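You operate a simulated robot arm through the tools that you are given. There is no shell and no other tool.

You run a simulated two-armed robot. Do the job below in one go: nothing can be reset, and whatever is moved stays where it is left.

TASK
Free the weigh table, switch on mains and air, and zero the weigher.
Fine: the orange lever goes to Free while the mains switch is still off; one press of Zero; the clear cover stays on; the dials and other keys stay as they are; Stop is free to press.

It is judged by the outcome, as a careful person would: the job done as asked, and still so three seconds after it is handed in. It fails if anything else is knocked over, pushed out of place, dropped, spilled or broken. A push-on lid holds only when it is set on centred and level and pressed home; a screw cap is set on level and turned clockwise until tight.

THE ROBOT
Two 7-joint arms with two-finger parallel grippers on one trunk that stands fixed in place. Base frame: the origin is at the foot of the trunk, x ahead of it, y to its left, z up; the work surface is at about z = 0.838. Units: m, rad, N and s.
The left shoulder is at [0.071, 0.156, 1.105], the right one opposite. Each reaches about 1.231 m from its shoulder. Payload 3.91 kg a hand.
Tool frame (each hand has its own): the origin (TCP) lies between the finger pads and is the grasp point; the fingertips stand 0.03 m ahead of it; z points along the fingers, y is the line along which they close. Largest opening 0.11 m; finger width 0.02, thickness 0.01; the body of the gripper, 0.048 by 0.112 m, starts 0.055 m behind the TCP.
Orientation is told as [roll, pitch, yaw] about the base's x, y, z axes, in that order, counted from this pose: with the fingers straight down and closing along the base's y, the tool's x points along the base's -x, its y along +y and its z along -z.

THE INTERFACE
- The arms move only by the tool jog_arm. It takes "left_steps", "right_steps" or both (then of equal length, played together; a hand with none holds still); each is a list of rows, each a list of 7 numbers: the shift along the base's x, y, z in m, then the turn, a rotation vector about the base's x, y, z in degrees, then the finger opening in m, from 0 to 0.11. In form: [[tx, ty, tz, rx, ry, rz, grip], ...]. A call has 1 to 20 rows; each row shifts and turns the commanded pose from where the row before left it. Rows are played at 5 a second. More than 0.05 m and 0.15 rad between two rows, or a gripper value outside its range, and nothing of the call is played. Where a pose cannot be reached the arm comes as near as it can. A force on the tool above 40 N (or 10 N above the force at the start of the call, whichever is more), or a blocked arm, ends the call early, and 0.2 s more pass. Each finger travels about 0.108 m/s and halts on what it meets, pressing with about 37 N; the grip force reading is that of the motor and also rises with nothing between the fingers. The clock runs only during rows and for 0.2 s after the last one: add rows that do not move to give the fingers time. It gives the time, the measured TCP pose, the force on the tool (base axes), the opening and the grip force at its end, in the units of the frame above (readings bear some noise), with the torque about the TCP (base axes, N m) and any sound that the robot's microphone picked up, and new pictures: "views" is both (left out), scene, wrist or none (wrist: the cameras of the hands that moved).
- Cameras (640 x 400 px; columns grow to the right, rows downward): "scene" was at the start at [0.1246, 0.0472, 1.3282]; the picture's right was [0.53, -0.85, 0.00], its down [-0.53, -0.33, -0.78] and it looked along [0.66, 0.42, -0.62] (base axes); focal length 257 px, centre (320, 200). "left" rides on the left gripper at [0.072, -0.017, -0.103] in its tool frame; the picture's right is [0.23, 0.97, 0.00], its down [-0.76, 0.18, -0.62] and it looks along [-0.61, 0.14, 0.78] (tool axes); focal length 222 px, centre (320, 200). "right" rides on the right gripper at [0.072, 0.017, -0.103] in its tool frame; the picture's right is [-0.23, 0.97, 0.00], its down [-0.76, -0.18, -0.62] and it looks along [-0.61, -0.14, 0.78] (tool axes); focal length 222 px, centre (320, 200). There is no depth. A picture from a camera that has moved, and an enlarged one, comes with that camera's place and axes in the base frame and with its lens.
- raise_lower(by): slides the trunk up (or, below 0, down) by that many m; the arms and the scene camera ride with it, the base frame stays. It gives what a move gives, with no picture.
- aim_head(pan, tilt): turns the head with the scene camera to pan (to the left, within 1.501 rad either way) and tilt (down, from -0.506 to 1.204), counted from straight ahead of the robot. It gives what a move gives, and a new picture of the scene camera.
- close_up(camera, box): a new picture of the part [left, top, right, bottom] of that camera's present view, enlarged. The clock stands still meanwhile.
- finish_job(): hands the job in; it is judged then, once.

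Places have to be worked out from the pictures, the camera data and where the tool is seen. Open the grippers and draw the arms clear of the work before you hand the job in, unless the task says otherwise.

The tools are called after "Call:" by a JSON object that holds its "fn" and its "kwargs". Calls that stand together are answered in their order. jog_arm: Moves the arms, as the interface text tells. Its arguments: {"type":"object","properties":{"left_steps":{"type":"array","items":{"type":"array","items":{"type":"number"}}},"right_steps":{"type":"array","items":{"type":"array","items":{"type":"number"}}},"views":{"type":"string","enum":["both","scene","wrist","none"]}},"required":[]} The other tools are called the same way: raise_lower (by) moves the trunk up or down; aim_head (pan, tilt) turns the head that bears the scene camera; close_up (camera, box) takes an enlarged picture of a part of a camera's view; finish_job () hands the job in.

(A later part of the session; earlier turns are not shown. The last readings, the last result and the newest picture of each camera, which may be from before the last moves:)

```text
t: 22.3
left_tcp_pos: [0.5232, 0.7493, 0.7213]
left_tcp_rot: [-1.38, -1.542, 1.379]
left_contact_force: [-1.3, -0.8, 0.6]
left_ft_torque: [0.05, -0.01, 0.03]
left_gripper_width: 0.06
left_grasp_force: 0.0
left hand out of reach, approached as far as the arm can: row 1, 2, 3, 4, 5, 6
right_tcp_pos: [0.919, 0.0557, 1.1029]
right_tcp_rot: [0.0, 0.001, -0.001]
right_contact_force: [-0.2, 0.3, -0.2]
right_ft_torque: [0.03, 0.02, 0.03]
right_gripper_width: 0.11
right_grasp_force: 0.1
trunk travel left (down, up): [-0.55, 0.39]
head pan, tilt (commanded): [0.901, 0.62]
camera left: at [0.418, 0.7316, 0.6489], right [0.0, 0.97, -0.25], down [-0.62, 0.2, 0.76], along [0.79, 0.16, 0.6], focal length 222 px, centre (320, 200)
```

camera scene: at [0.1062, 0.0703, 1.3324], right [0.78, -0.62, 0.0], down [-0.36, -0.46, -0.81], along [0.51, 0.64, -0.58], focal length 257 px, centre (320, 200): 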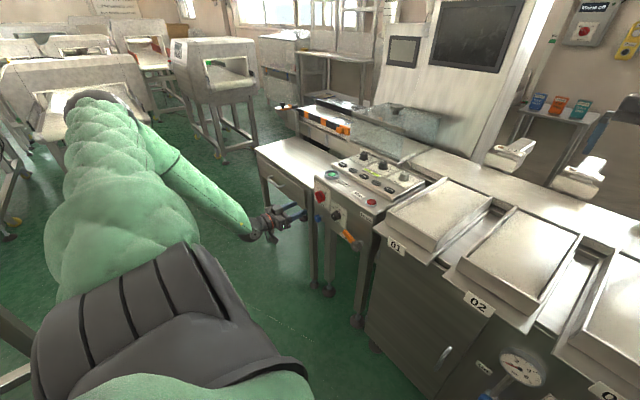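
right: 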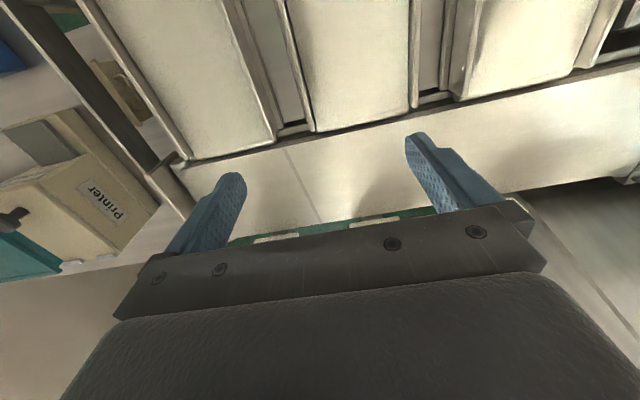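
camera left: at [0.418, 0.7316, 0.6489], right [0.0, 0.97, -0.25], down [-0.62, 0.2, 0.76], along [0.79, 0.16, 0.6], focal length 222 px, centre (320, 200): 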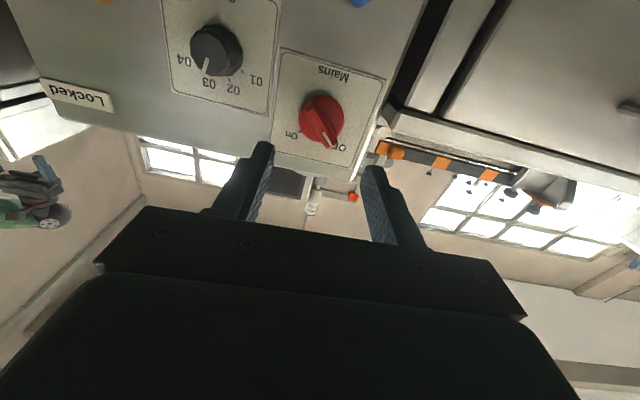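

Roll below 0° isn't reachable here, so I'll use the closing trick: level fingers will turn the bar to vertical as they close, then the wrist rolls the remaining 45°. First I'll advance the open fingers around the bar.

Call:
{"fn": "jog_arm", "kwargs": {"left_steps": [[0.02, 0.001, 0.001, 3, 0, 0, 0.06], [0.02, 0.0012, 0.001, 0, 0, 0, 0.06], [0.02, 0, 0.001, 0, 0, 0, 0.06], [0.02, 0, 0, 0, 0, 0, 0.06], [0.012, 0, 0, 0, 0, 0, 0.06], [0, 0, 0, 0, 0, 0, 0.06]]}}

Call:
{"fn": "close_up", "kwargs": {"camera": "left", "box": [220, 0, 460, 200]}}

Call:
{"fn": "close_up", "kwargs": {"camera": "scene", "box": [290, 170, 360, 240]}}

```text
t: 23.7
left_tcp_pos: [0.6149, 0.7525, 0.7249]
left_tcp_rot: [1.372, -1.545, -1.372]
left_contact_force: [0.5, -0.4, 0.1]
left_ft_torque: [-0.02, -0.04, 0.0]
left_gripper_width: 0.0603
left_grasp_force: 0.1
right_tcp_pos: [0.9189, 0.0558, 1.1045]
right_tcp_rot: [0.0, 0.0, 0.0]
right_contact_force: [0.1, 0.8, -0.4]
right_ft_torque: [-0.01, 0.01, 0.03]
right_gripper_width: 0.11
right_grasp_force: 0.2
trunk travel left (down, up): [-0.55, 0.39]
head pan, tilt (commanded): [0.901, 0.62]
camera scene: at [0.106, 0.0704, 1.3324], right [0.78, -0.62, 0.0], down [-0.36, -0.46, -0.81], along [0.51, 0.64, -0.58], focal length 257 px, centre (320, 200)
camera left: at [0.5107, 0.7375, 0.6516], right [0.0, 0.98, -0.2], down [-0.62, 0.16, 0.77], along [0.79, 0.12, 0.61], focal length 222 px, centre (320, 200)
```

scene: 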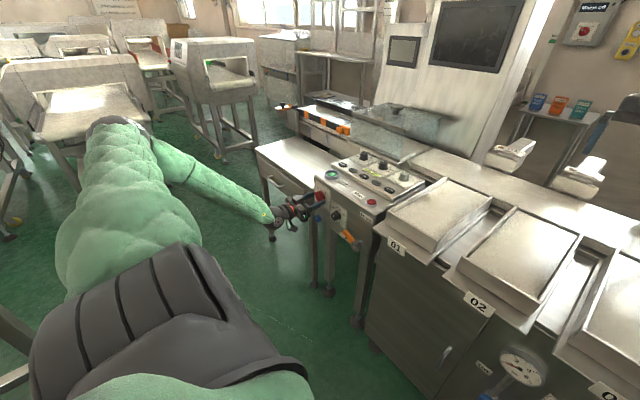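
left: 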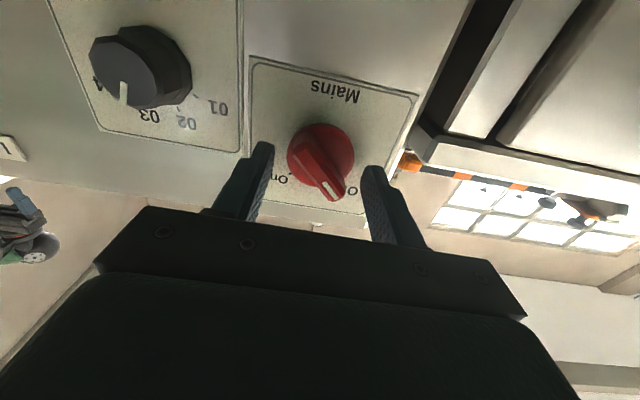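

```text
2.00 times, centred on (340, 100) of left
camera zoom: at [0.5107, 0.7375, 0.6516], right [0.0, 0.98, -0.2], down [-0.62, 0.16, 0.77], along [0.79, 0.12, 0.61], focal length 444 px, centre (280, 400)
```

zoom: 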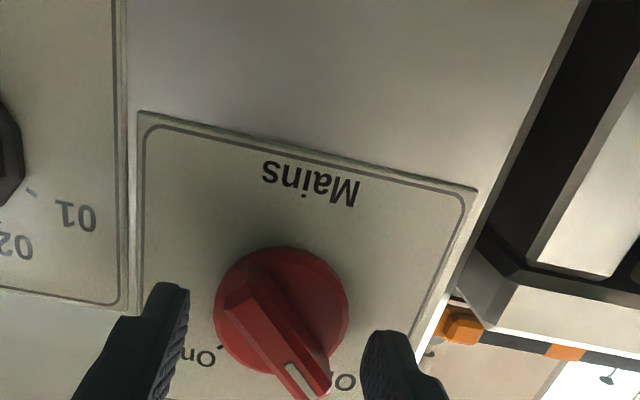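

```text
5.71 times, centred on (325, 205) of scene
camera zoom: at [0.106, 0.0704, 1.3324], right [0.78, -0.62, 0.0], down [-0.36, -0.46, -0.81], along [0.51, 0.64, -0.58], focal length 1470 px, centre (291, 171)
```

zoom: 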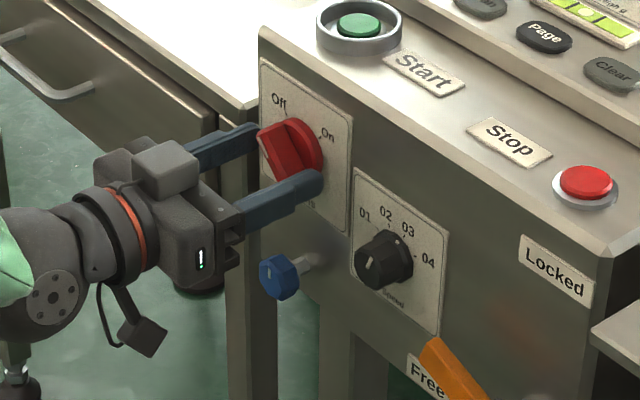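

The fingers straddle the knob bar and are centred on it. Now I'll close them to align the bar to vertical.

Call:
{"fn": "jog_arm", "kwargs": {"left_steps": [[0, 0, 0.001, 0, 0, 0, 0.03], [0, 0, 0, 0, 0, 0, 0.0], [0, 0, 0, 0, 0, 0, 0.0], [0, 0, 0, 0, 0, 0, 0.0]]}}

Call:
{"fn": "close_up", "kwargs": {"camera": "left", "box": [220, 0, 460, 200]}}

Call:
{"fn": "close_up", "kwargs": {"camera": "scene", "box": [290, 170, 360, 240]}}

```text
t: 24.7
left_tcp_pos: [0.6148, 0.7531, 0.7238]
left_tcp_rot: [1.365, -1.543, -1.364]
left_contact_force: [1.6, 8.4, -1.0]
left_ft_torque: [0.03, 0.21, 0.32]
left_gripper_width: 0.0138
left_grasp_force: 45.0
right_tcp_pos: [0.9195, 0.0561, 1.1038]
right_tcp_rot: [0.001, -0.001, 0.0]
right_contact_force: [0.1, -0.1, 0.1]
right_ft_torque: [0.01, -0.05, 0.02]
right_gripper_width: 0.1098
right_grasp_force: 0.1
trunk travel left (down, up): [-0.55, 0.39]
head pan, tilt (commanded): [0.901, 0.62]
camera scene: at [0.1063, 0.071, 1.3324], right [0.78, -0.62, 0.0], down [-0.36, -0.46, -0.81], along [0.51, 0.64, -0.58], focal length 257 px, centre (320, 200)
camera left: at [0.5107, 0.738, 0.6523], right [0.0, 0.98, -0.2], down [-0.62, 0.16, 0.77], along [0.79, 0.13, 0.61], focal length 222 px, centre (320, 200)
```

scene: 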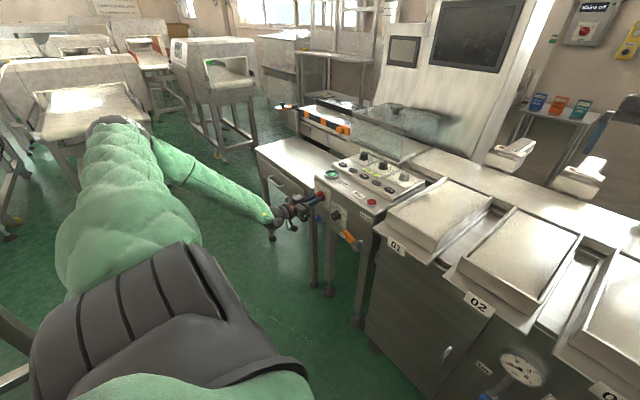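
left: 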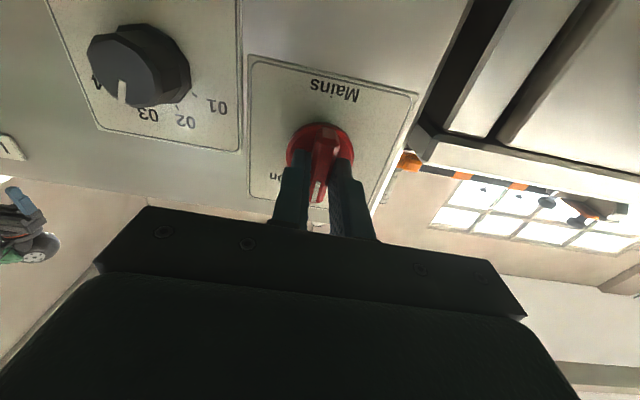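

```text
2.00 times, centred on (340, 100) of left
camera zoom: at [0.5107, 0.738, 0.6523], right [0.0, 0.98, -0.2], down [-0.62, 0.16, 0.77], along [0.79, 0.13, 0.61], focal length 444 px, centre (280, 400)
```

zoom: 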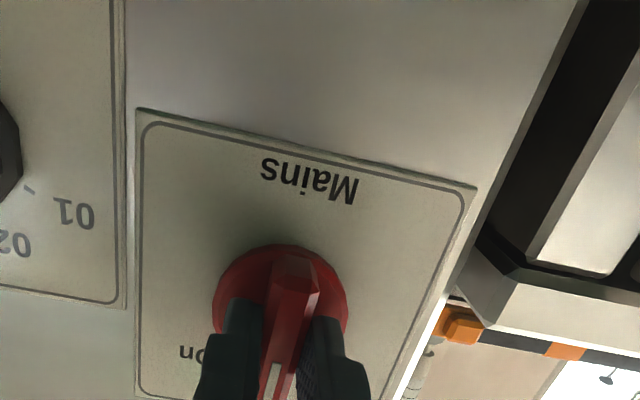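

```text
5.71 times, centred on (325, 205) of scene
camera zoom: at [0.1063, 0.071, 1.3324], right [0.78, -0.62, 0.0], down [-0.36, -0.46, -0.81], along [0.51, 0.64, -0.58], focal length 1470 px, centre (291, 171)
```

zoom: 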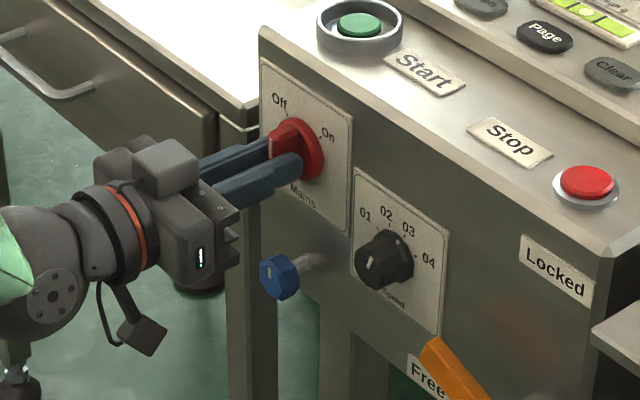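

The bar is gripped (1.4 cm wide) and has turned to vertical. Next I'll roll the hand +45° to bring it to On.

Call:
{"fn": "jog_arm", "kwargs": {"left_steps": [[0, 0, 0, 6, 0, 0, 0.0], [0, 0, 0, 6, 0, 0, 0.0], [0, 0, 0, 6, 0, 0, 0.0], [0, 0, 0, 6, 0, 0, 0.0], [0, 0, 0, 6, 0, 0, 0.0], [0, 0, 0, 6, 0, 0, 0.0], [0, 0, 0, 6, 0, 0, 0.0], [0, 0, 0, 4, 0, 0, 0.0], [0, 0, 0, 0, 0, 0, 0.0]]}}

Call:
{"fn": "close_up", "kwargs": {"camera": "left", "box": [220, 0, 460, 200]}}

Call:
{"fn": "close_up", "kwargs": {"camera": "scene", "box": [290, 170, 360, 240]}}

```text
t: 26.7
left_tcp_pos: [0.6157, 0.7524, 0.7248]
left_tcp_rot: [1.563, -0.743, -1.566]
left_contact_force: [13.0, 12.7, 0.7]
left_ft_torque: [-1.08, -0.52, 0.33]
left_gripper_width: 0.0143
left_grasp_force: 45.0
right_tcp_pos: [0.9204, 0.0553, 1.1036]
right_tcp_rot: [-0.002, 0.001, -0.001]
right_contact_force: [0.4, 0.6, -0.4]
right_ft_torque: [-0.01, -0.02, 0.0]
right_gripper_width: 0.1103
right_grasp_force: 0.0
trunk travel left (down, up): [-0.55, 0.39]
head pan, tilt (commanded): [0.901, 0.62]
camera scene: at [0.107, 0.0712, 1.3323], right [0.78, -0.62, 0.0], down [-0.36, -0.46, -0.81], along [0.51, 0.64, -0.58], focal length 257 px, centre (320, 200)
camera left: at [0.5107, 0.7946, 0.6638], right [0.0, 0.83, 0.56], down [-0.62, -0.44, 0.65], along [0.79, -0.35, 0.51], focal length 222 px, centre (320, 200)
```

scene: 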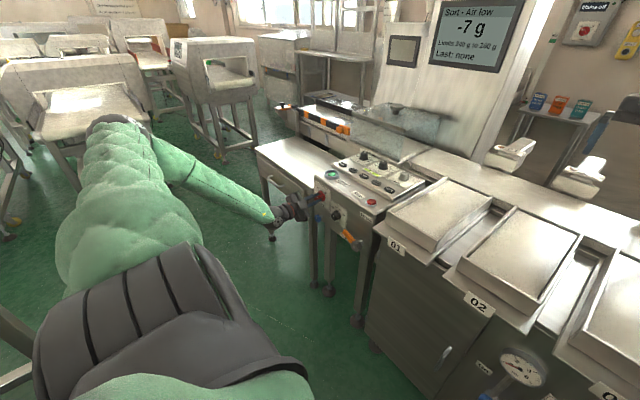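
left: 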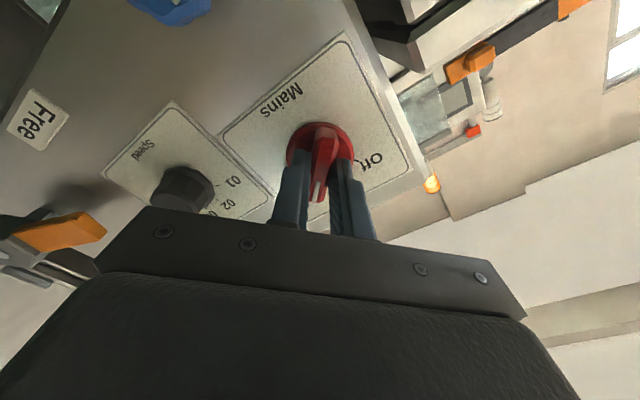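

```text
2.00 times, centred on (340, 100) of left
camera zoom: at [0.5107, 0.7946, 0.6638], right [0.0, 0.83, 0.56], down [-0.62, -0.44, 0.65], along [0.79, -0.35, 0.51], focal length 444 px, centre (280, 400)
```

zoom: 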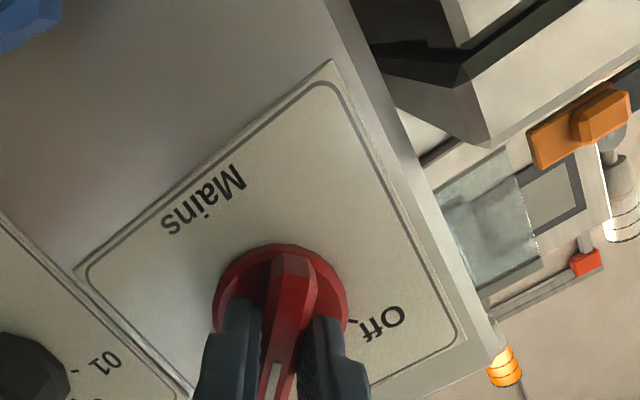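

```text
5.71 times, centred on (325, 205) of scene
camera zoom: at [0.107, 0.0712, 1.3323], right [0.78, -0.62, 0.0], down [-0.36, -0.46, -0.81], along [0.51, 0.64, -0.58], focal length 1470 px, centre (291, 171)
```

zoom: 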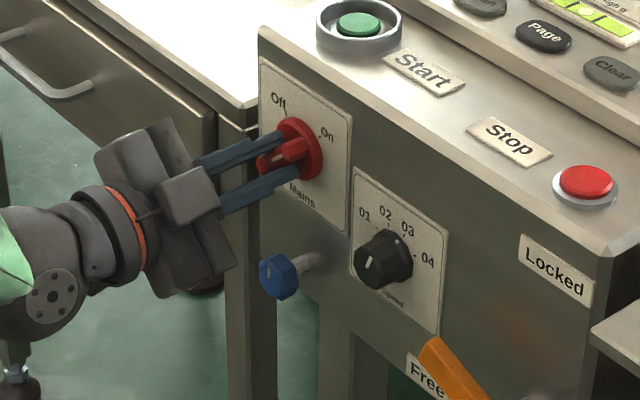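

The display has lit up ("Sort – Air low, −7 g"), so mains is on. I'll open the fingers, back straight off, and zoom in on the display and lamps.

Call:
{"fn": "jog_arm", "kwargs": {"left_steps": [[0, 0, 0, 0, 0, 0, 0.03], [0, 0, 0, 0, 0, 0, 0.05], [-0.01, 0, 0, 0, 0, 0, 0.05], [-0.03, 0, 0, 0, 0, 0, 0.05], [-0.03, 0, 0, 0, 0, 0, 0.05], [-0.03, 0, 0, 0, 0, 0, 0.05], [0, 0, 0, 0, 0, 0, 0.05]]}}

Call:
{"fn": "close_up", "kwargs": {"camera": "scene", "box": [380, 0, 540, 100]}}

Call:
{"fn": "close_up", "kwargs": {"camera": "scene", "box": [290, 150, 430, 260]}}

Call:
{"fn": "close_up", "kwargs": {"camera": "left", "box": [160, 0, 480, 200]}}

```text
t: 28.3
left_tcp_pos: [0.5139, 0.754, 0.7254]
left_tcp_rot: [1.563, -0.741, -1.563]
left_contact_force: [-0.3, 0.5, 0.2]
left_ft_torque: [0.01, -0.01, -0.02]
left_gripper_width: 0.0503
left_grasp_force: 0.1
right_tcp_pos: [0.9195, 0.0557, 1.1047]
right_tcp_rot: [0.001, 0.0, 0.001]
right_contact_force: [0.2, -0.1, -0.6]
right_ft_torque: [0.0, -0.01, 0.0]
right_gripper_width: 0.1103
right_grasp_force: 0.2
trunk travel left (down, up): [-0.55, 0.39]
head pan, tilt (commanded): [0.901, 0.62]
camera scene: at [0.1065, 0.0706, 1.3324], right [0.78, -0.62, 0.0], down [-0.36, -0.46, -0.81], along [0.51, 0.64, -0.58], focal length 257 px, centre (320, 200)
camera left: at [0.4096, 0.7943, 0.664], right [0.0, 0.83, 0.56], down [-0.62, -0.44, 0.65], along [0.79, -0.35, 0.51], focal length 222 px, centre (320, 200)
```

scene: 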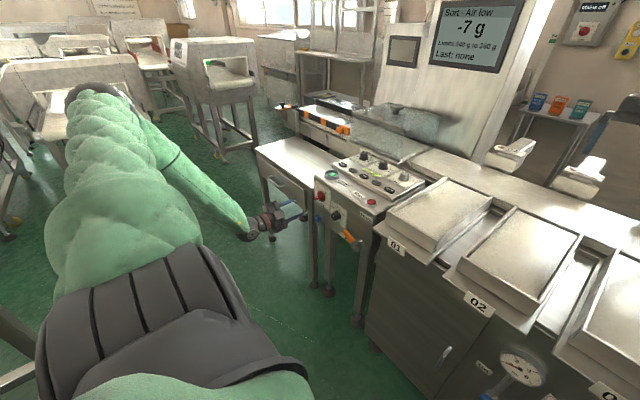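
left: 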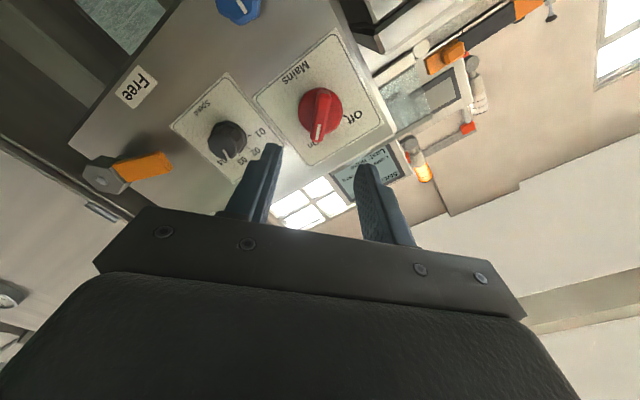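

```text
4.00 times, centred on (460, 50) of scene
camera zoom: at [0.1065, 0.0706, 1.3324], right [0.78, -0.62, 0.0], down [-0.36, -0.46, -0.81], along [0.51, 0.64, -0.58], focal length 1029 px, centre (-240, 800)
```

zoom: 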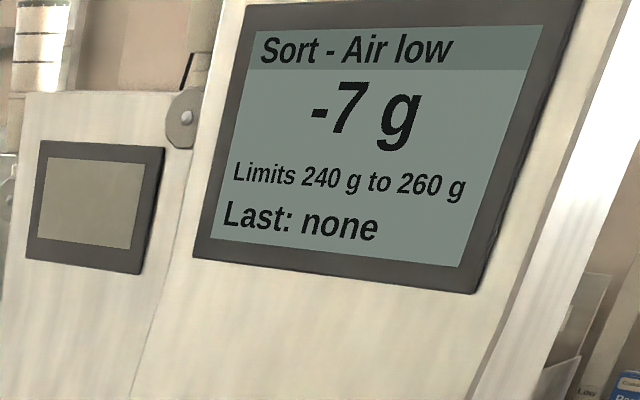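

```text
3.64 times, centred on (360, 205) of scene
camera zoom: at [0.1065, 0.0706, 1.3324], right [0.78, -0.62, 0.0], down [-0.36, -0.46, -0.81], along [0.51, 0.64, -0.58], focal length 935 px, centre (174, 182)
```

zoom: 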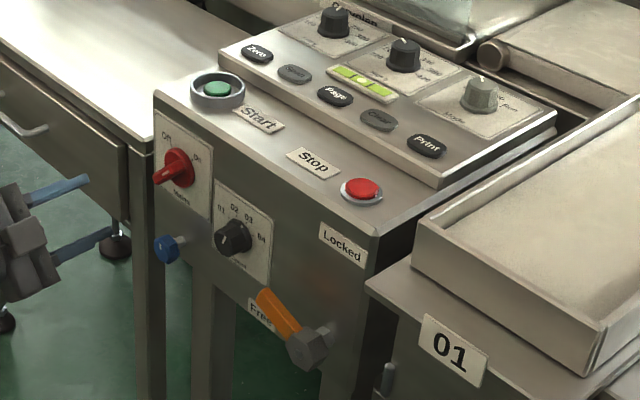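

```text
2.00 times, centred on (320, 100) of left
camera zoom: at [0.4096, 0.7943, 0.664], right [0.0, 0.83, 0.56], down [-0.62, -0.44, 0.65], along [0.79, -0.35, 0.51], focal length 444 px, centre (320, 400)
```

zoom: 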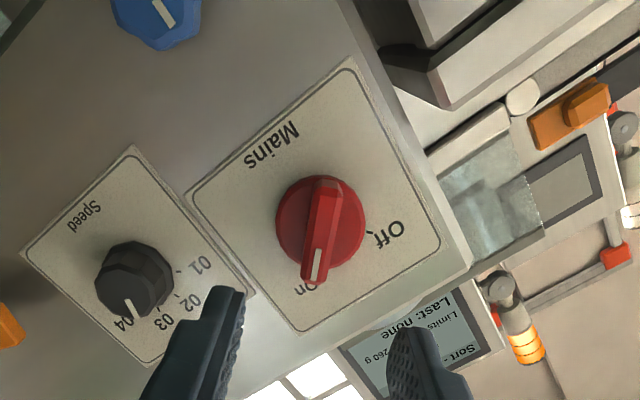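

Mains is on, and the display now shows only "Air low", with no lock warning. Next is the air valve: I'll bring the right arm back over the trays and down in front of the cabinet.

Call:
{"fn": "jog_arm", "kwargs": {"right_steps": [[-0.04, -0.012, 0.01, 0, 0, 0, 0.06], [-0.04, -0.012, -0.01, 0, 0, 0, 0.03], [-0.04, -0.012, -0.01, 0, 0, 0, 0.0], [-0.04, -0.012, -0.01, 0, 0, 0, 0.0], [-0.04, -0.012, -0.01, 0, 0, 0, 0.0], [-0.04, -0.012, -0.01, 0, 0, 0, 0.0], [-0.04, -0.012, -0.01, 0, 0, 0, 0.0], [-0.04, -0.012, -0.01, 0, 0, 0, 0.0], [-0.035, -0.005, -0.015, 0, -5, 0, 0.0], [-0.035, -0.005, -0.015, 0, -5, 0, 0.0], [-0.035, -0.005, -0.015, 0, -5, 0, 0.0], [-0.035, -0.005, -0.015, 0, -5, 0, 0.0], [-0.035, -0.005, -0.015, 0, -5, 0, 0.0], [-0.02, -0.005, -0.015, 0, -5, 0, 0.0]]}}

```text
t: 31.3
left_tcp_pos: [0.5144, 0.7522, 0.726]
left_tcp_rot: [1.564, -0.743, -1.565]
left_contact_force: [0.0, 0.4, -0.4]
left_ft_torque: [0.02, -0.03, 0.03]
left_gripper_width: 0.0502
left_grasp_force: 0.1
right_tcp_pos: [0.4895, -0.0175, 0.9652]
right_tcp_rot: [0.001, -0.522, -0.003]
right_contact_force: [0.4, 0.3, -0.4]
right_ft_torque: [0.01, 0.0, 0.0]
right_gripper_width: 0.0
right_grasp_force: 36.8
right hand out of reach, approached as far as the arm can: row 12, 13, 14
trunk travel left (down, up): [-0.55, 0.39]
head pan, tilt (commanded): [0.901, 0.62]
camera scene: at [0.1061, 0.0701, 1.3325], right [0.78, -0.62, 0.0], down [-0.36, -0.46, -0.81], along [0.51, 0.64, -0.58], focal length 257 px, centre (320, 200)
camera right: at [0.3744, -0.0003, 1.0196], right [0.2, 0.97, 0.11], down [0.35, -0.18, 0.92], along [0.92, -0.14, -0.37], focal length 222 px, centre (320, 200)
```

scene: 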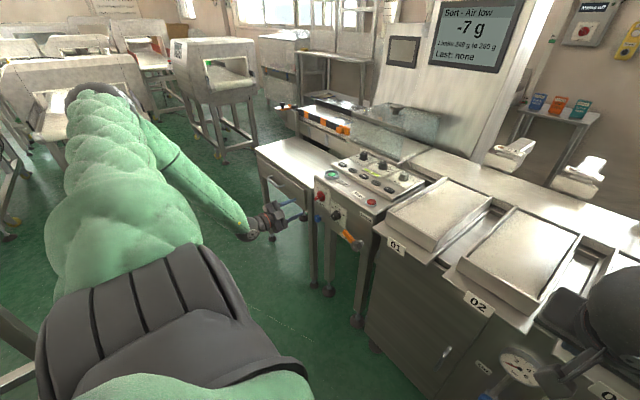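
right: 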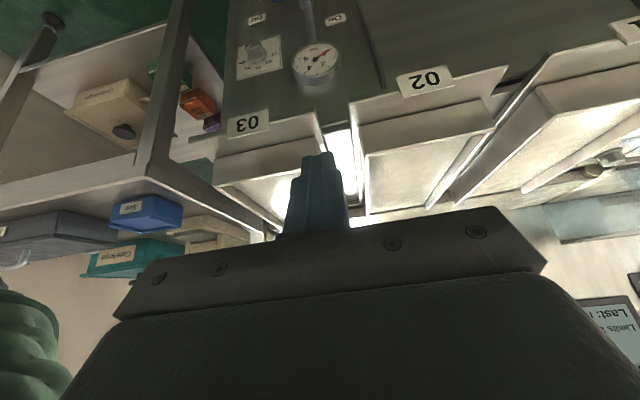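

The right arm reached a folding limit at (0.49, −0.02, 0.965), with nothing touched. I'll continue downward in front of the trays at this distance, tilting as I go.

Call:
{"fn": "jog_arm", "kwargs": {"right_steps": [[0, -0.005, -0.04, 0, 0, 0, 0.0], [0, -0.005, -0.04, 0, 0, 0, 0.0], [0, -0.005, -0.04, 0, 0, 0, 0.0], [0, -0.005, -0.04, 0, 0, 0, 0.0], [0, -0.005, -0.04, 0, -4, 0, 0.0], [0, -0.005, -0.04, 0, -4, 0, 0.0], [0, 0, -0.03, 0, -4, 0, 0.0], [0, 0, -0.03, 0, -4, 0, 0.0], [0, 0, 0, 0, 0, 0, 0.0]]}}

```text
t: 33.3
left_tcp_pos: [0.5148, 0.7516, 0.7256]
left_tcp_rot: [1.564, -0.742, -1.565]
left_contact_force: [0.3, -0.3, -0.9]
left_ft_torque: [-0.01, -0.02, -0.01]
left_gripper_width: 0.0498
left_grasp_force: 0.1
right_tcp_pos: [0.4899, -0.0472, 0.6635]
right_tcp_rot: [0.0, -0.804, -0.001]
right_contact_force: [0.4, -0.4, -0.6]
right_ft_torque: [0.0, 0.01, 0.01]
right_gripper_width: 0.0001
right_grasp_force: 37.1
trunk travel left (down, up): [-0.55, 0.39]
head pan, tilt (commanded): [0.901, 0.62]
camera scene: at [0.1061, 0.0704, 1.3324], right [0.78, -0.62, 0.0], down [-0.36, -0.46, -0.81], along [0.51, 0.64, -0.58], focal length 257 px, centre (320, 200)
camera right: at [0.3643, -0.0303, 0.6844], right [0.16, 0.97, 0.16], down [0.08, -0.18, 0.98], along [0.98, -0.14, -0.11], focal length 222 px, centre (320, 200)
```

scene: 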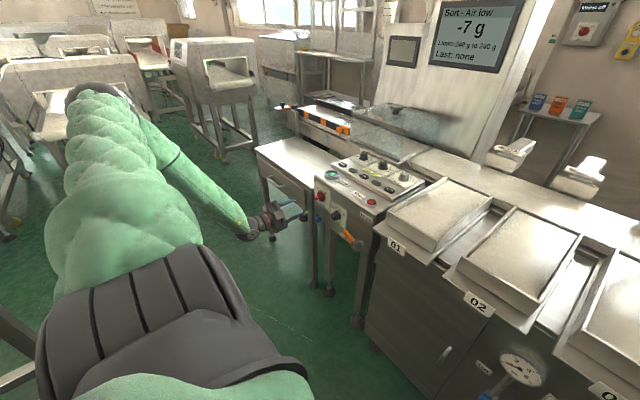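
right: 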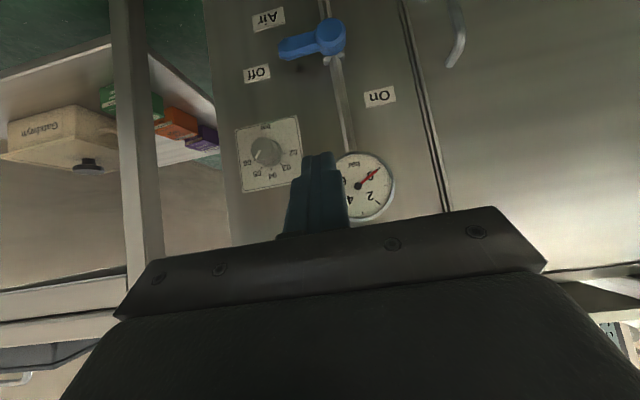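

The valve is now in view: hub near (0.641, −0.020, 0.439), with the handle horizontal to the right, its tip near y −0.088. The cabinet face is near x 0.661. I'll zoom in to judge the handle's depth and thickness.

Call:
{"fn": "close_up", "kwargs": {"camera": "right", "box": [220, 0, 420, 120]}}

Call:
{"fn": "aim_head", "kwargs": {"pan": 0.1, "tilt": 0.95}}

Call:
{"fn": "close_up", "kwargs": {"camera": "scene", "box": [300, 160, 400, 240]}}

```text
3.20 times, centred on (320, 60) of right
camera zoom: at [0.3643, -0.0303, 0.6844], right [0.16, 0.97, 0.16], down [0.08, -0.18, 0.98], along [0.98, -0.14, -0.11], focal length 711 px, centre (320, 648)
```

zoom: 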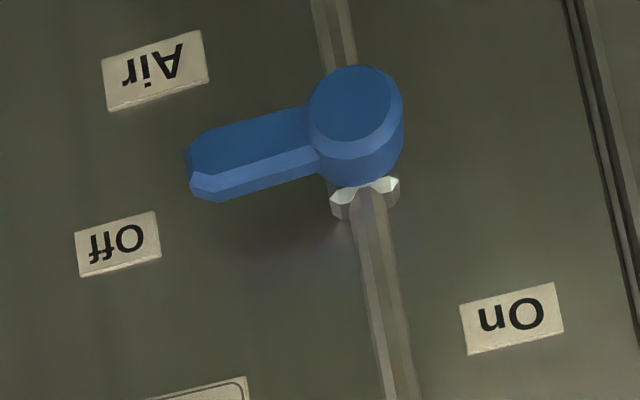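

```text
t: 34.5
left_tcp_pos: [0.5126, 0.7521, 0.7262]
left_tcp_rot: [1.564, -0.742, -1.564]
left_contact_force: [0.6, -0.4, 0.0]
left_ft_torque: [0.01, -0.02, -0.02]
left_gripper_width: 0.0503
left_grasp_force: 0.1
right_tcp_pos: [0.4878, -0.0463, 0.6651]
right_tcp_rot: [-0.001, -0.804, 0.001]
right_contact_force: [-0.4, -0.4, -0.3]
right_ft_torque: [0.0, 0.01, -0.03]
right_gripper_width: 0.0
right_grasp_force: 36.9
trunk travel left (down, up): [-0.55, 0.39]
head pan, tilt (commanded): [0.099, 0.949]
camera scene: at [0.1237, 0.0088, 1.3058], right [0.1, -0.99, 0.0], down [-0.81, -0.08, -0.58], along [0.58, 0.06, -0.81], focal length 257 px, centre (320, 200)
```

scene: 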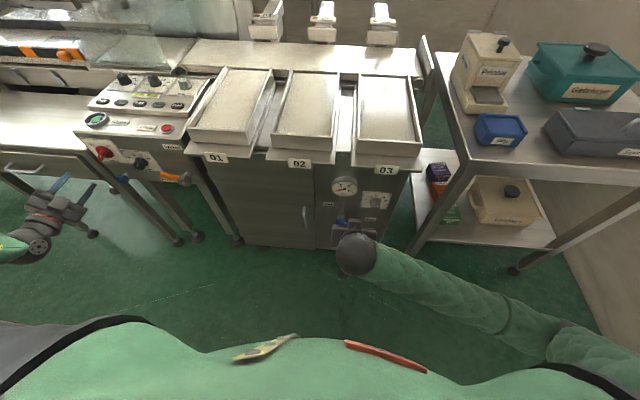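

```text
5.00 times, centred on (350, 200) of scene
camera zoom: at [0.1237, 0.0088, 1.3058], right [0.1, -0.99, 0.0], down [-0.81, -0.08, -0.58], along [0.58, 0.06, -0.81], focal length 1286 px, centre (170, 200)
```

zoom: 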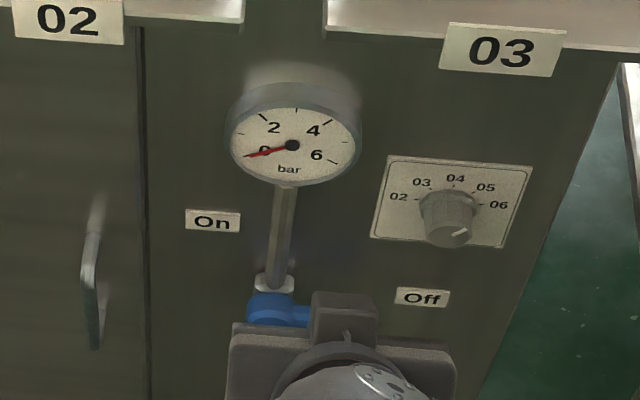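

The handle stands a few centimetres proud of the cabinet, with its centre near z 0.44. I'll lower and level the right hand so the closed fingers end just below the handle, still short of it.

Call:
{"fn": "jog_arm", "kwargs": {"right_steps": [[0.005, -0.003, -0.032, 0, -5.5, 0, 0.0], [0.005, -0.003, -0.032, 0, -5.5, 0, 0.0], [0.005, -0.003, -0.032, 0, -5.5, 0, 0.0], [0.005, -0.003, -0.032, 0, -5.5, 0, 0.0], [0.005, -0.003, -0.032, 0, -5.5, 0, 0.0], [0.005, -0.003, -0.032, 0, -5.5, 0, 0.0], [0.005, -0.003, -0.032, 0, -5.5, 0, 0.0], [0.005, -0.003, -0.032, 0, -5.4, 0, 0.0], [0, 0, 0, 0, 0, 0, 0.0]]}}

```text
t: 36.5
left_tcp_pos: [0.5137, 0.7528, 0.7255]
left_tcp_rot: [1.564, -0.74, -1.566]
left_contact_force: [0.2, -0.2, -0.1]
left_ft_torque: [0.0, -0.01, -0.03]
left_gripper_width: 0.0499
left_grasp_force: 0.0
right_tcp_pos: [0.5272, -0.0711, 0.4103]
right_tcp_rot: [0.037, -1.568, -0.039]
right_contact_force: [0.4, -0.3, 0.2]
right_ft_torque: [-0.02, 0.02, -0.01]
right_gripper_width: 0.0
right_grasp_force: 36.7
trunk travel left (down, up): [-0.55, 0.39]
head pan, tilt (commanded): [0.099, 0.949]
camera scene: at [0.1231, 0.0088, 1.3058], right [0.1, -1.0, 0.0], down [-0.81, -0.08, -0.58], along [0.58, 0.06, -0.81], focal length 257 px, centre (320, 200)
camera right: at [0.4236, -0.0541, 0.3378], right [0.0, 0.97, 0.23], down [-0.62, -0.18, 0.76], along [0.78, -0.14, 0.61], focal length 222 px, centre (320, 200)
```

scene: 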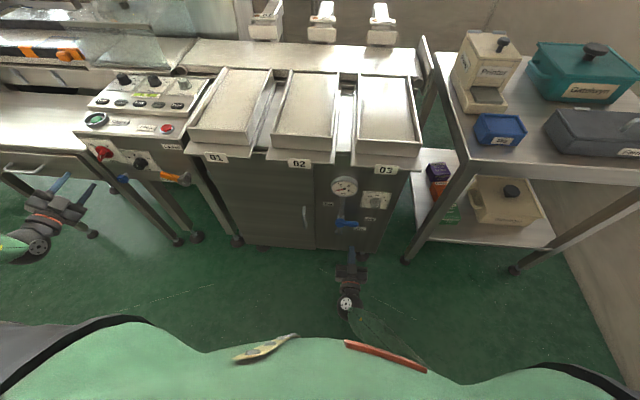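
right: 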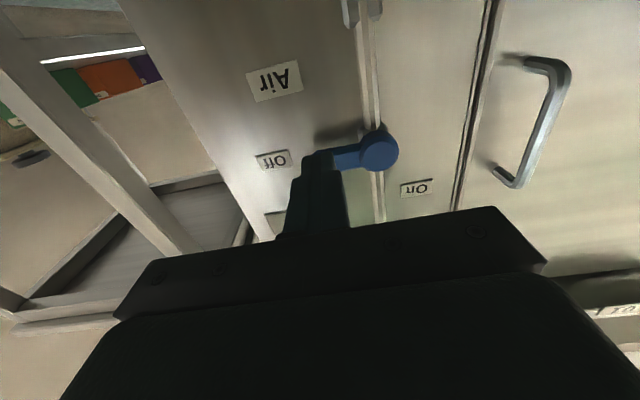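

Triangulating the two right-hand views puts the hub front at about (0.628, −0.020, 0.448). The fingers at z 0.41 are clear below the handle. I'll move forward under it.

Call:
{"fn": "jog_arm", "kwargs": {"right_steps": [[0.0225, 0.0005, 0, 0, 0, 0, 0.0], [0.0225, 0.0005, 0, 0, 0, 0, 0.0], [0.0225, 0.0005, 0, 0, 0, 0, 0.0], [0.0225, 0, 0, 0, 0, 0, 0.0], [0, 0, 0, 0, 0, 0, 0.0]]}}

Call:
{"fn": "close_up", "kwargs": {"camera": "right", "box": [240, 60, 480, 210]}}

Call:
{"fn": "close_up", "kwargs": {"camera": "scene", "box": [300, 160, 400, 260]}}

```text
t: 37.6
left_tcp_pos: [0.5139, 0.7513, 0.7269]
left_tcp_rot: [1.564, -0.741, -1.562]
left_contact_force: [0.2, 0.0, 0.5]
left_ft_torque: [0.03, -0.03, -0.03]
left_gripper_width: 0.0502
left_grasp_force: 0.0
right_tcp_pos: [0.6172, -0.0683, 0.41]
right_tcp_rot: [0.059, -1.57, -0.06]
right_contact_force: [-0.2, -0.1, 0.5]
right_ft_torque: [-0.05, 0.03, 0.0]
right_gripper_width: 0.0001
right_grasp_force: 37.3
trunk travel left (down, up): [-0.55, 0.39]
head pan, tilt (commanded): [0.099, 0.949]
camera scene: at [0.1234, 0.0087, 1.3058], right [0.1, -1.0, 0.0], down [-0.81, -0.08, -0.58], along [0.58, 0.06, -0.81], focal length 257 px, centre (320, 200)
camera right: at [0.5149, -0.0522, 0.3378], right [0.0, 0.97, 0.23], down [-0.62, -0.18, 0.76], along [0.78, -0.14, 0.61], focal length 222 px, centre (320, 200)
```

scene: 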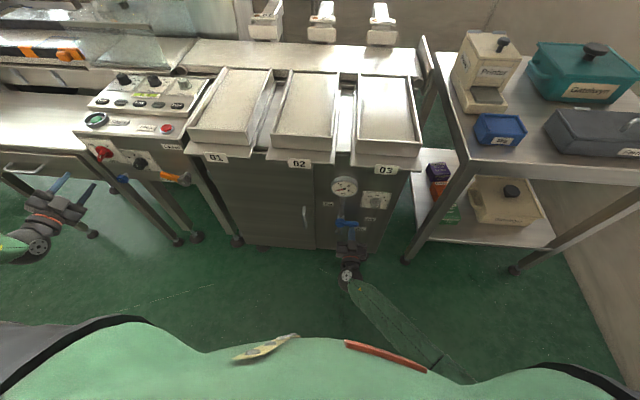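
right: 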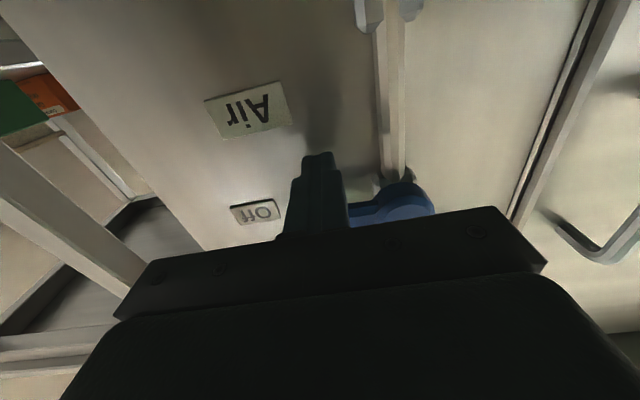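

```text
2.67 times, centred on (360, 135) of right
camera zoom: at [0.5149, -0.0522, 0.3378], right [0.0, 0.97, 0.23], down [-0.62, -0.18, 0.76], along [0.78, -0.14, 0.61], focal length 592 px, centre (213, 373)
```

zoom: 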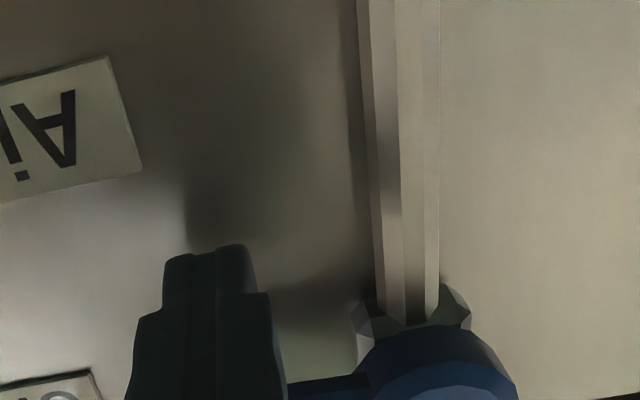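

```text
4.00 times, centred on (350, 210) of scene
camera zoom: at [0.1234, 0.0087, 1.3058], right [0.1, -1.0, 0.0], down [-0.81, -0.08, -0.58], along [0.58, 0.06, -0.81], focal length 1029 px, centre (200, 160)
```

zoom: 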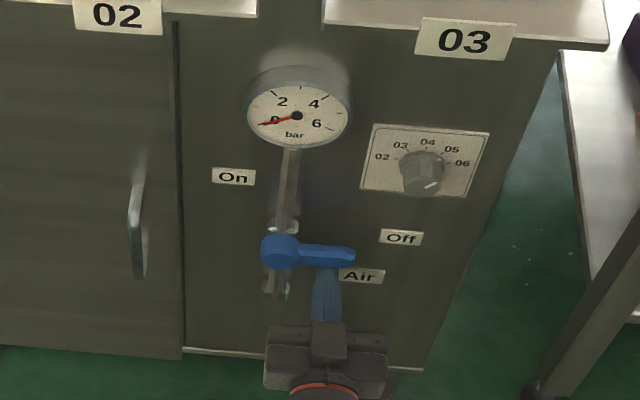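

The fingers are directly under the handle. I'll lift along the arc, first to about 45°.

Call:
{"fn": "jog_arm", "kwargs": {"right_steps": [[0, 0, 0.009, 0, 0, 0, 0.0], [0, -0.001, 0.009, 0, 0, 0, 0.0], [0, -0.0018, 0.0068, 0, 0, 0, 0.0], [0, -0.0017, 0.0068, 0, 0, 0, 0.0], [0, 0.0001, 0.007, 0, 0, 0, 0.0], [0, 0.0001, 0.0071, 0, 0, 0, 0.0], [0, 0.0019, 0.0068, 0, 0, 0, 0.0], [0, 0.0019, 0.0068, 0, 0, 0, 0.0]]}}

Call:
{"fn": "close_up", "kwargs": {"camera": "scene", "box": [300, 160, 400, 260]}}

```text
t: 39.5
left_tcp_pos: [0.5127, 0.7545, 0.7244]
left_tcp_rot: [1.562, -0.743, -1.563]
left_contact_force: [0.7, -0.6, -0.1]
left_ft_torque: [0.05, 0.02, 0.0]
left_gripper_width: 0.05
left_grasp_force: 0.0
right_tcp_pos: [0.618, -0.0682, 0.4694]
right_tcp_rot: [0.269, -1.568, -0.268]
right_contact_force: [-0.1, 0.3, 0.7]
right_ft_torque: [0.01, 0.01, -0.02]
right_gripper_width: 0.0
right_grasp_force: 37.2
trunk travel left (down, up): [-0.55, 0.39]
head pan, tilt (commanded): [0.099, 0.949]
camera scene: at [0.1236, 0.0087, 1.3058], right [0.1, -1.0, 0.0], down [-0.81, -0.08, -0.58], along [0.58, 0.06, -0.81], focal length 257 px, centre (320, 200)
camera right: at [0.5151, -0.0525, 0.3971], right [0.0, 0.97, 0.23], down [-0.62, -0.18, 0.76], along [0.78, -0.14, 0.61], focal length 222 px, centre (320, 200)
```

scene: 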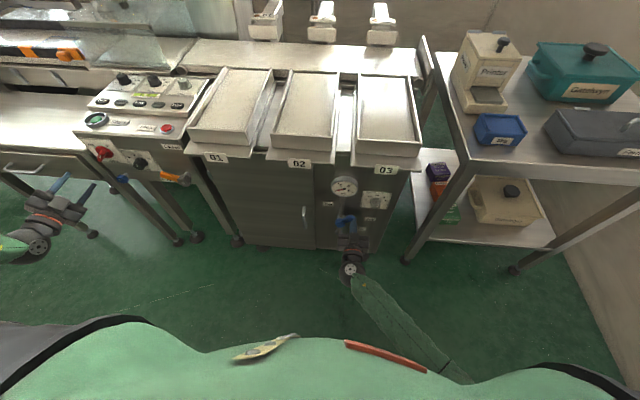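
right: 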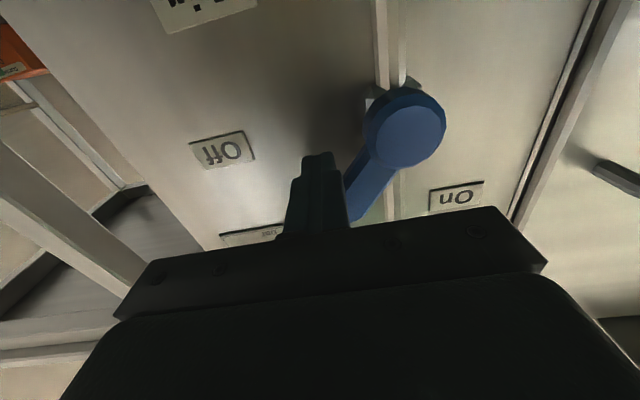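

```text
4.00 times, centred on (350, 210) of scene
camera zoom: at [0.1236, 0.0087, 1.3058], right [0.1, -1.0, 0.0], down [-0.81, -0.08, -0.58], along [0.58, 0.06, -0.81], focal length 1029 px, centre (200, 160)
```

zoom: 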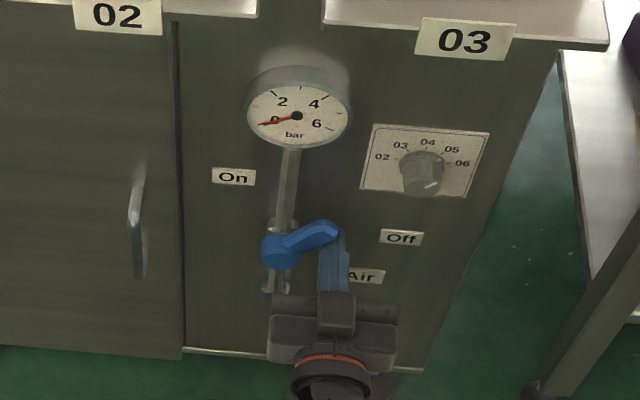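

The handle is following at about 45°, with no resistance. I'll continue to vertical.

Call:
{"fn": "jog_arm", "kwargs": {"right_steps": [[0, 0.0034, 0.006, 0, 0, 0, 0.0], [0, 0.0034, 0.006, 0, 0, 0, 0.0], [0, 0.005, 0.0049, 0, 0, 0, 0.0], [0, 0.005, 0.0049, 0, 0, 0, 0.0], [0, 0.006, 0.0035, 0, 0, 0, 0.0], [0, 0.006, 0.0034, 0, 0, 0, 0.0], [0, 0.003, 0.001, 0, 0, 0, 0.0]]}}

Call:
{"fn": "close_up", "kwargs": {"camera": "scene", "box": [300, 160, 400, 260]}}

Call:
{"fn": "close_up", "kwargs": {"camera": "right", "box": [240, 0, 480, 200]}}

```text
t: 41.2
left_tcp_pos: [0.5112, 0.7536, 0.7267]
left_tcp_rot: [1.565, -0.742, -1.561]
left_contact_force: [0.4, -1.0, 0.3]
left_ft_torque: [0.0, -0.02, 0.0]
left_gripper_width: 0.05
left_grasp_force: 0.0
right_tcp_pos: [0.6188, -0.0408, 0.4974]
right_tcp_rot: [-0.895, -1.563, 0.889]
right_contact_force: [-13.3, -28.6, 0.2]
right_ft_torque: [0.25, -0.13, -0.24]
right_gripper_width: 0.0
right_grasp_force: 36.8
trunk travel left (down, up): [-0.55, 0.39]
head pan, tilt (commanded): [0.099, 0.949]
stopped in row 7 (right hand): the force on the tool passed its limit at 43 N (the readings are from after the stop); the commanded pose is now the measured one
camera scene: at [0.1226, 0.0079, 1.3061], right [0.1, -1.0, 0.0], down [-0.81, -0.08, -0.58], along [0.58, 0.06, -0.81], focal length 257 px, centre (320, 200)
camera right: at [0.5151, -0.0249, 0.4252], right [0.01, 0.97, 0.22], down [-0.62, -0.17, 0.77], along [0.78, -0.14, 0.6], focal length 222 px, centre (320, 200)
```

scene: 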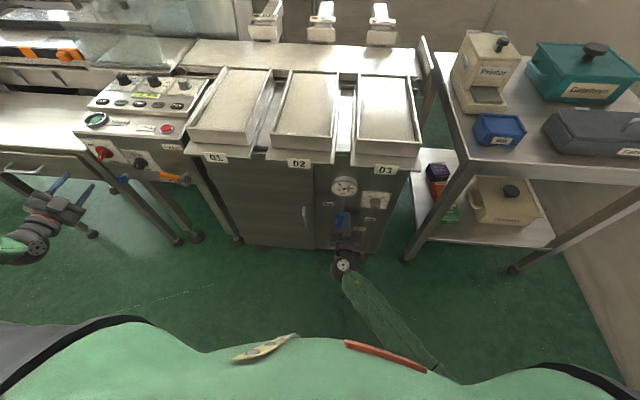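
right: 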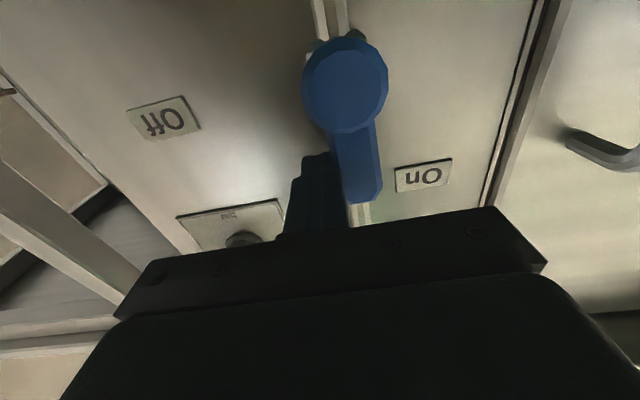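

```text
4.00 times, centred on (350, 210) of scene
camera zoom: at [0.1226, 0.0079, 1.3061], right [0.1, -1.0, 0.0], down [-0.81, -0.08, -0.58], along [0.58, 0.06, -0.81], focal length 1029 px, centre (200, 160)
```

zoom: 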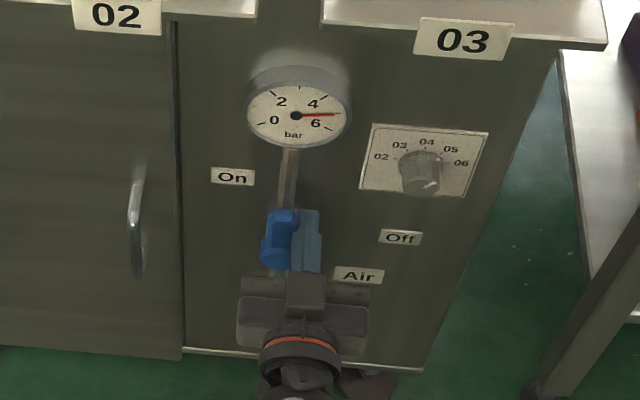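

```text
2.00 times, centred on (360, 100) of right
camera zoom: at [0.5151, -0.0249, 0.4252], right [0.01, 0.97, 0.22], down [-0.62, -0.17, 0.77], along [0.78, -0.14, 0.6], focal length 444 px, centre (240, 400)
```

zoom: 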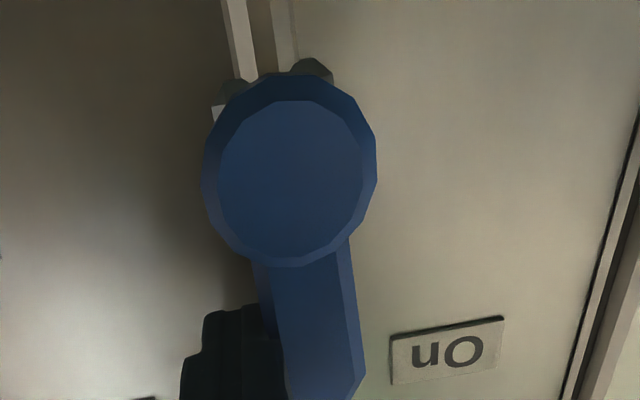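

The gauge has risen to about 5 bar and the handle is up against its stop, so air is on. I'll release sideways, back the right hand away, then look up at the display.

Call:
{"fn": "jog_arm", "kwargs": {"right_steps": [[0, -0.01, 0, 0, 0, 0, 0.0], [-0.01, -0.008, 0, 0, 0, 0, 0.0], [-0.03, 0, 0, 0, 0, 0, 0.0], [-0.03, 0, 0, 0, 0, 0, 0.0], [-0.03, 0, 0, 0, 0, 0, 0.0], [-0.02, 0, 0, 0, 0, 0, 0.0], [0, 0, 0, 0, 0, 0, 0.0]], "views": "scene"}}

Call:
{"fn": "close_up", "kwargs": {"camera": "scene", "box": [300, 160, 400, 260]}}

Call:
{"fn": "aim_head", "kwargs": {"pan": 0.8, "tilt": 0.55}}

Call:
{"fn": "close_up", "kwargs": {"camera": "scene", "box": [310, 0, 510, 120]}}

```text
t: 42.8
left_tcp_pos: [0.5124, 0.7531, 0.7266]
left_tcp_rot: [1.565, -0.742, -1.563]
left_contact_force: [0.6, 0.3, 1.1]
left_ft_torque: [0.01, -0.02, -0.04]
left_gripper_width: 0.0503
left_grasp_force: 0.1
right_tcp_pos: [0.4994, -0.0559, 0.4961]
right_tcp_rot: [-0.742, -1.566, 0.736]
right_contact_force: [-0.6, 0.2, -0.5]
right_ft_torque: [-0.02, 0.0, -0.01]
right_gripper_width: 0.0002
right_grasp_force: 36.9
trunk travel left (down, up): [-0.55, 0.39]
head pan, tilt (commanded): [0.099, 0.949]
camera scene: at [0.1236, 0.0088, 1.3058], right [0.1, -1.0, 0.0], down [-0.81, -0.08, -0.58], along [0.58, 0.06, -0.81], focal length 257 px, centre (320, 200)
```

scene: 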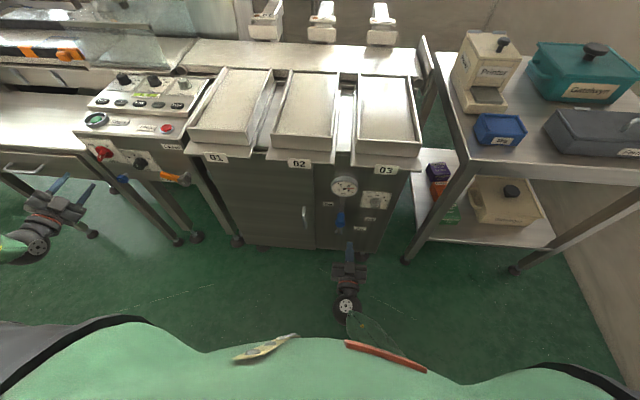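

```text
4.00 times, centred on (350, 210) of scene
camera zoom: at [0.1236, 0.0088, 1.3058], right [0.1, -1.0, 0.0], down [-0.81, -0.08, -0.58], along [0.58, 0.06, -0.81], focal length 1029 px, centre (200, 160)
```

zoom: 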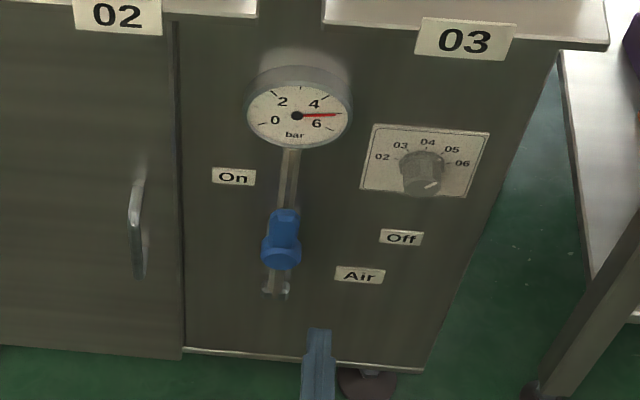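

```text
t: 43.9
left_tcp_pos: [0.5127, 0.7534, 0.7255]
left_tcp_rot: [1.565, -0.742, -1.563]
left_contact_force: [0.2, -0.1, 0.1]
left_ft_torque: [-0.02, 0.02, 0.0]
left_gripper_width: 0.0501
left_grasp_force: 0.1
right_tcp_pos: [0.4989, -0.0563, 0.4964]
right_tcp_rot: [-0.687, -1.566, 0.683]
right_contact_force: [-0.6, 0.9, -0.8]
right_ft_torque: [-0.04, 0.02, -0.01]
right_gripper_width: 0.0
right_grasp_force: 36.6
trunk travel left (down, up): [-0.55, 0.39]
head pan, tilt (commanded): [0.799, 0.55]
camera scene: at [0.1138, 0.0658, 1.3386], right [0.72, -0.7, 0.0], down [-0.37, -0.37, -0.85], along [0.59, 0.61, -0.52], focal length 257 px, centre (320, 200)
```

scene: 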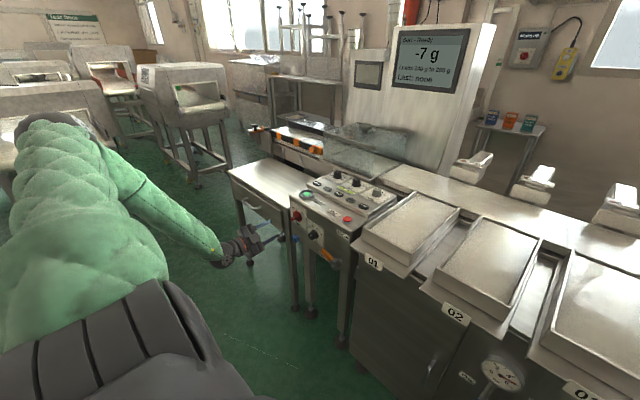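

```text
3.20 times, centred on (410, 60) of scene
camera zoom: at [0.1138, 0.0658, 1.3386], right [0.72, -0.7, 0.0], down [-0.37, -0.37, -0.85], along [0.59, 0.61, -0.52], focal length 823 px, centre (32, 648)
```

zoom: 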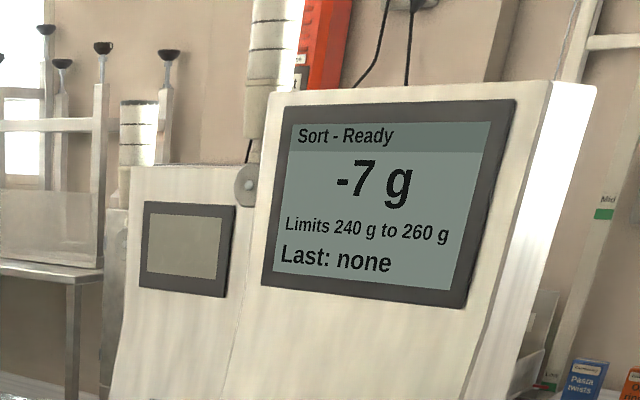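

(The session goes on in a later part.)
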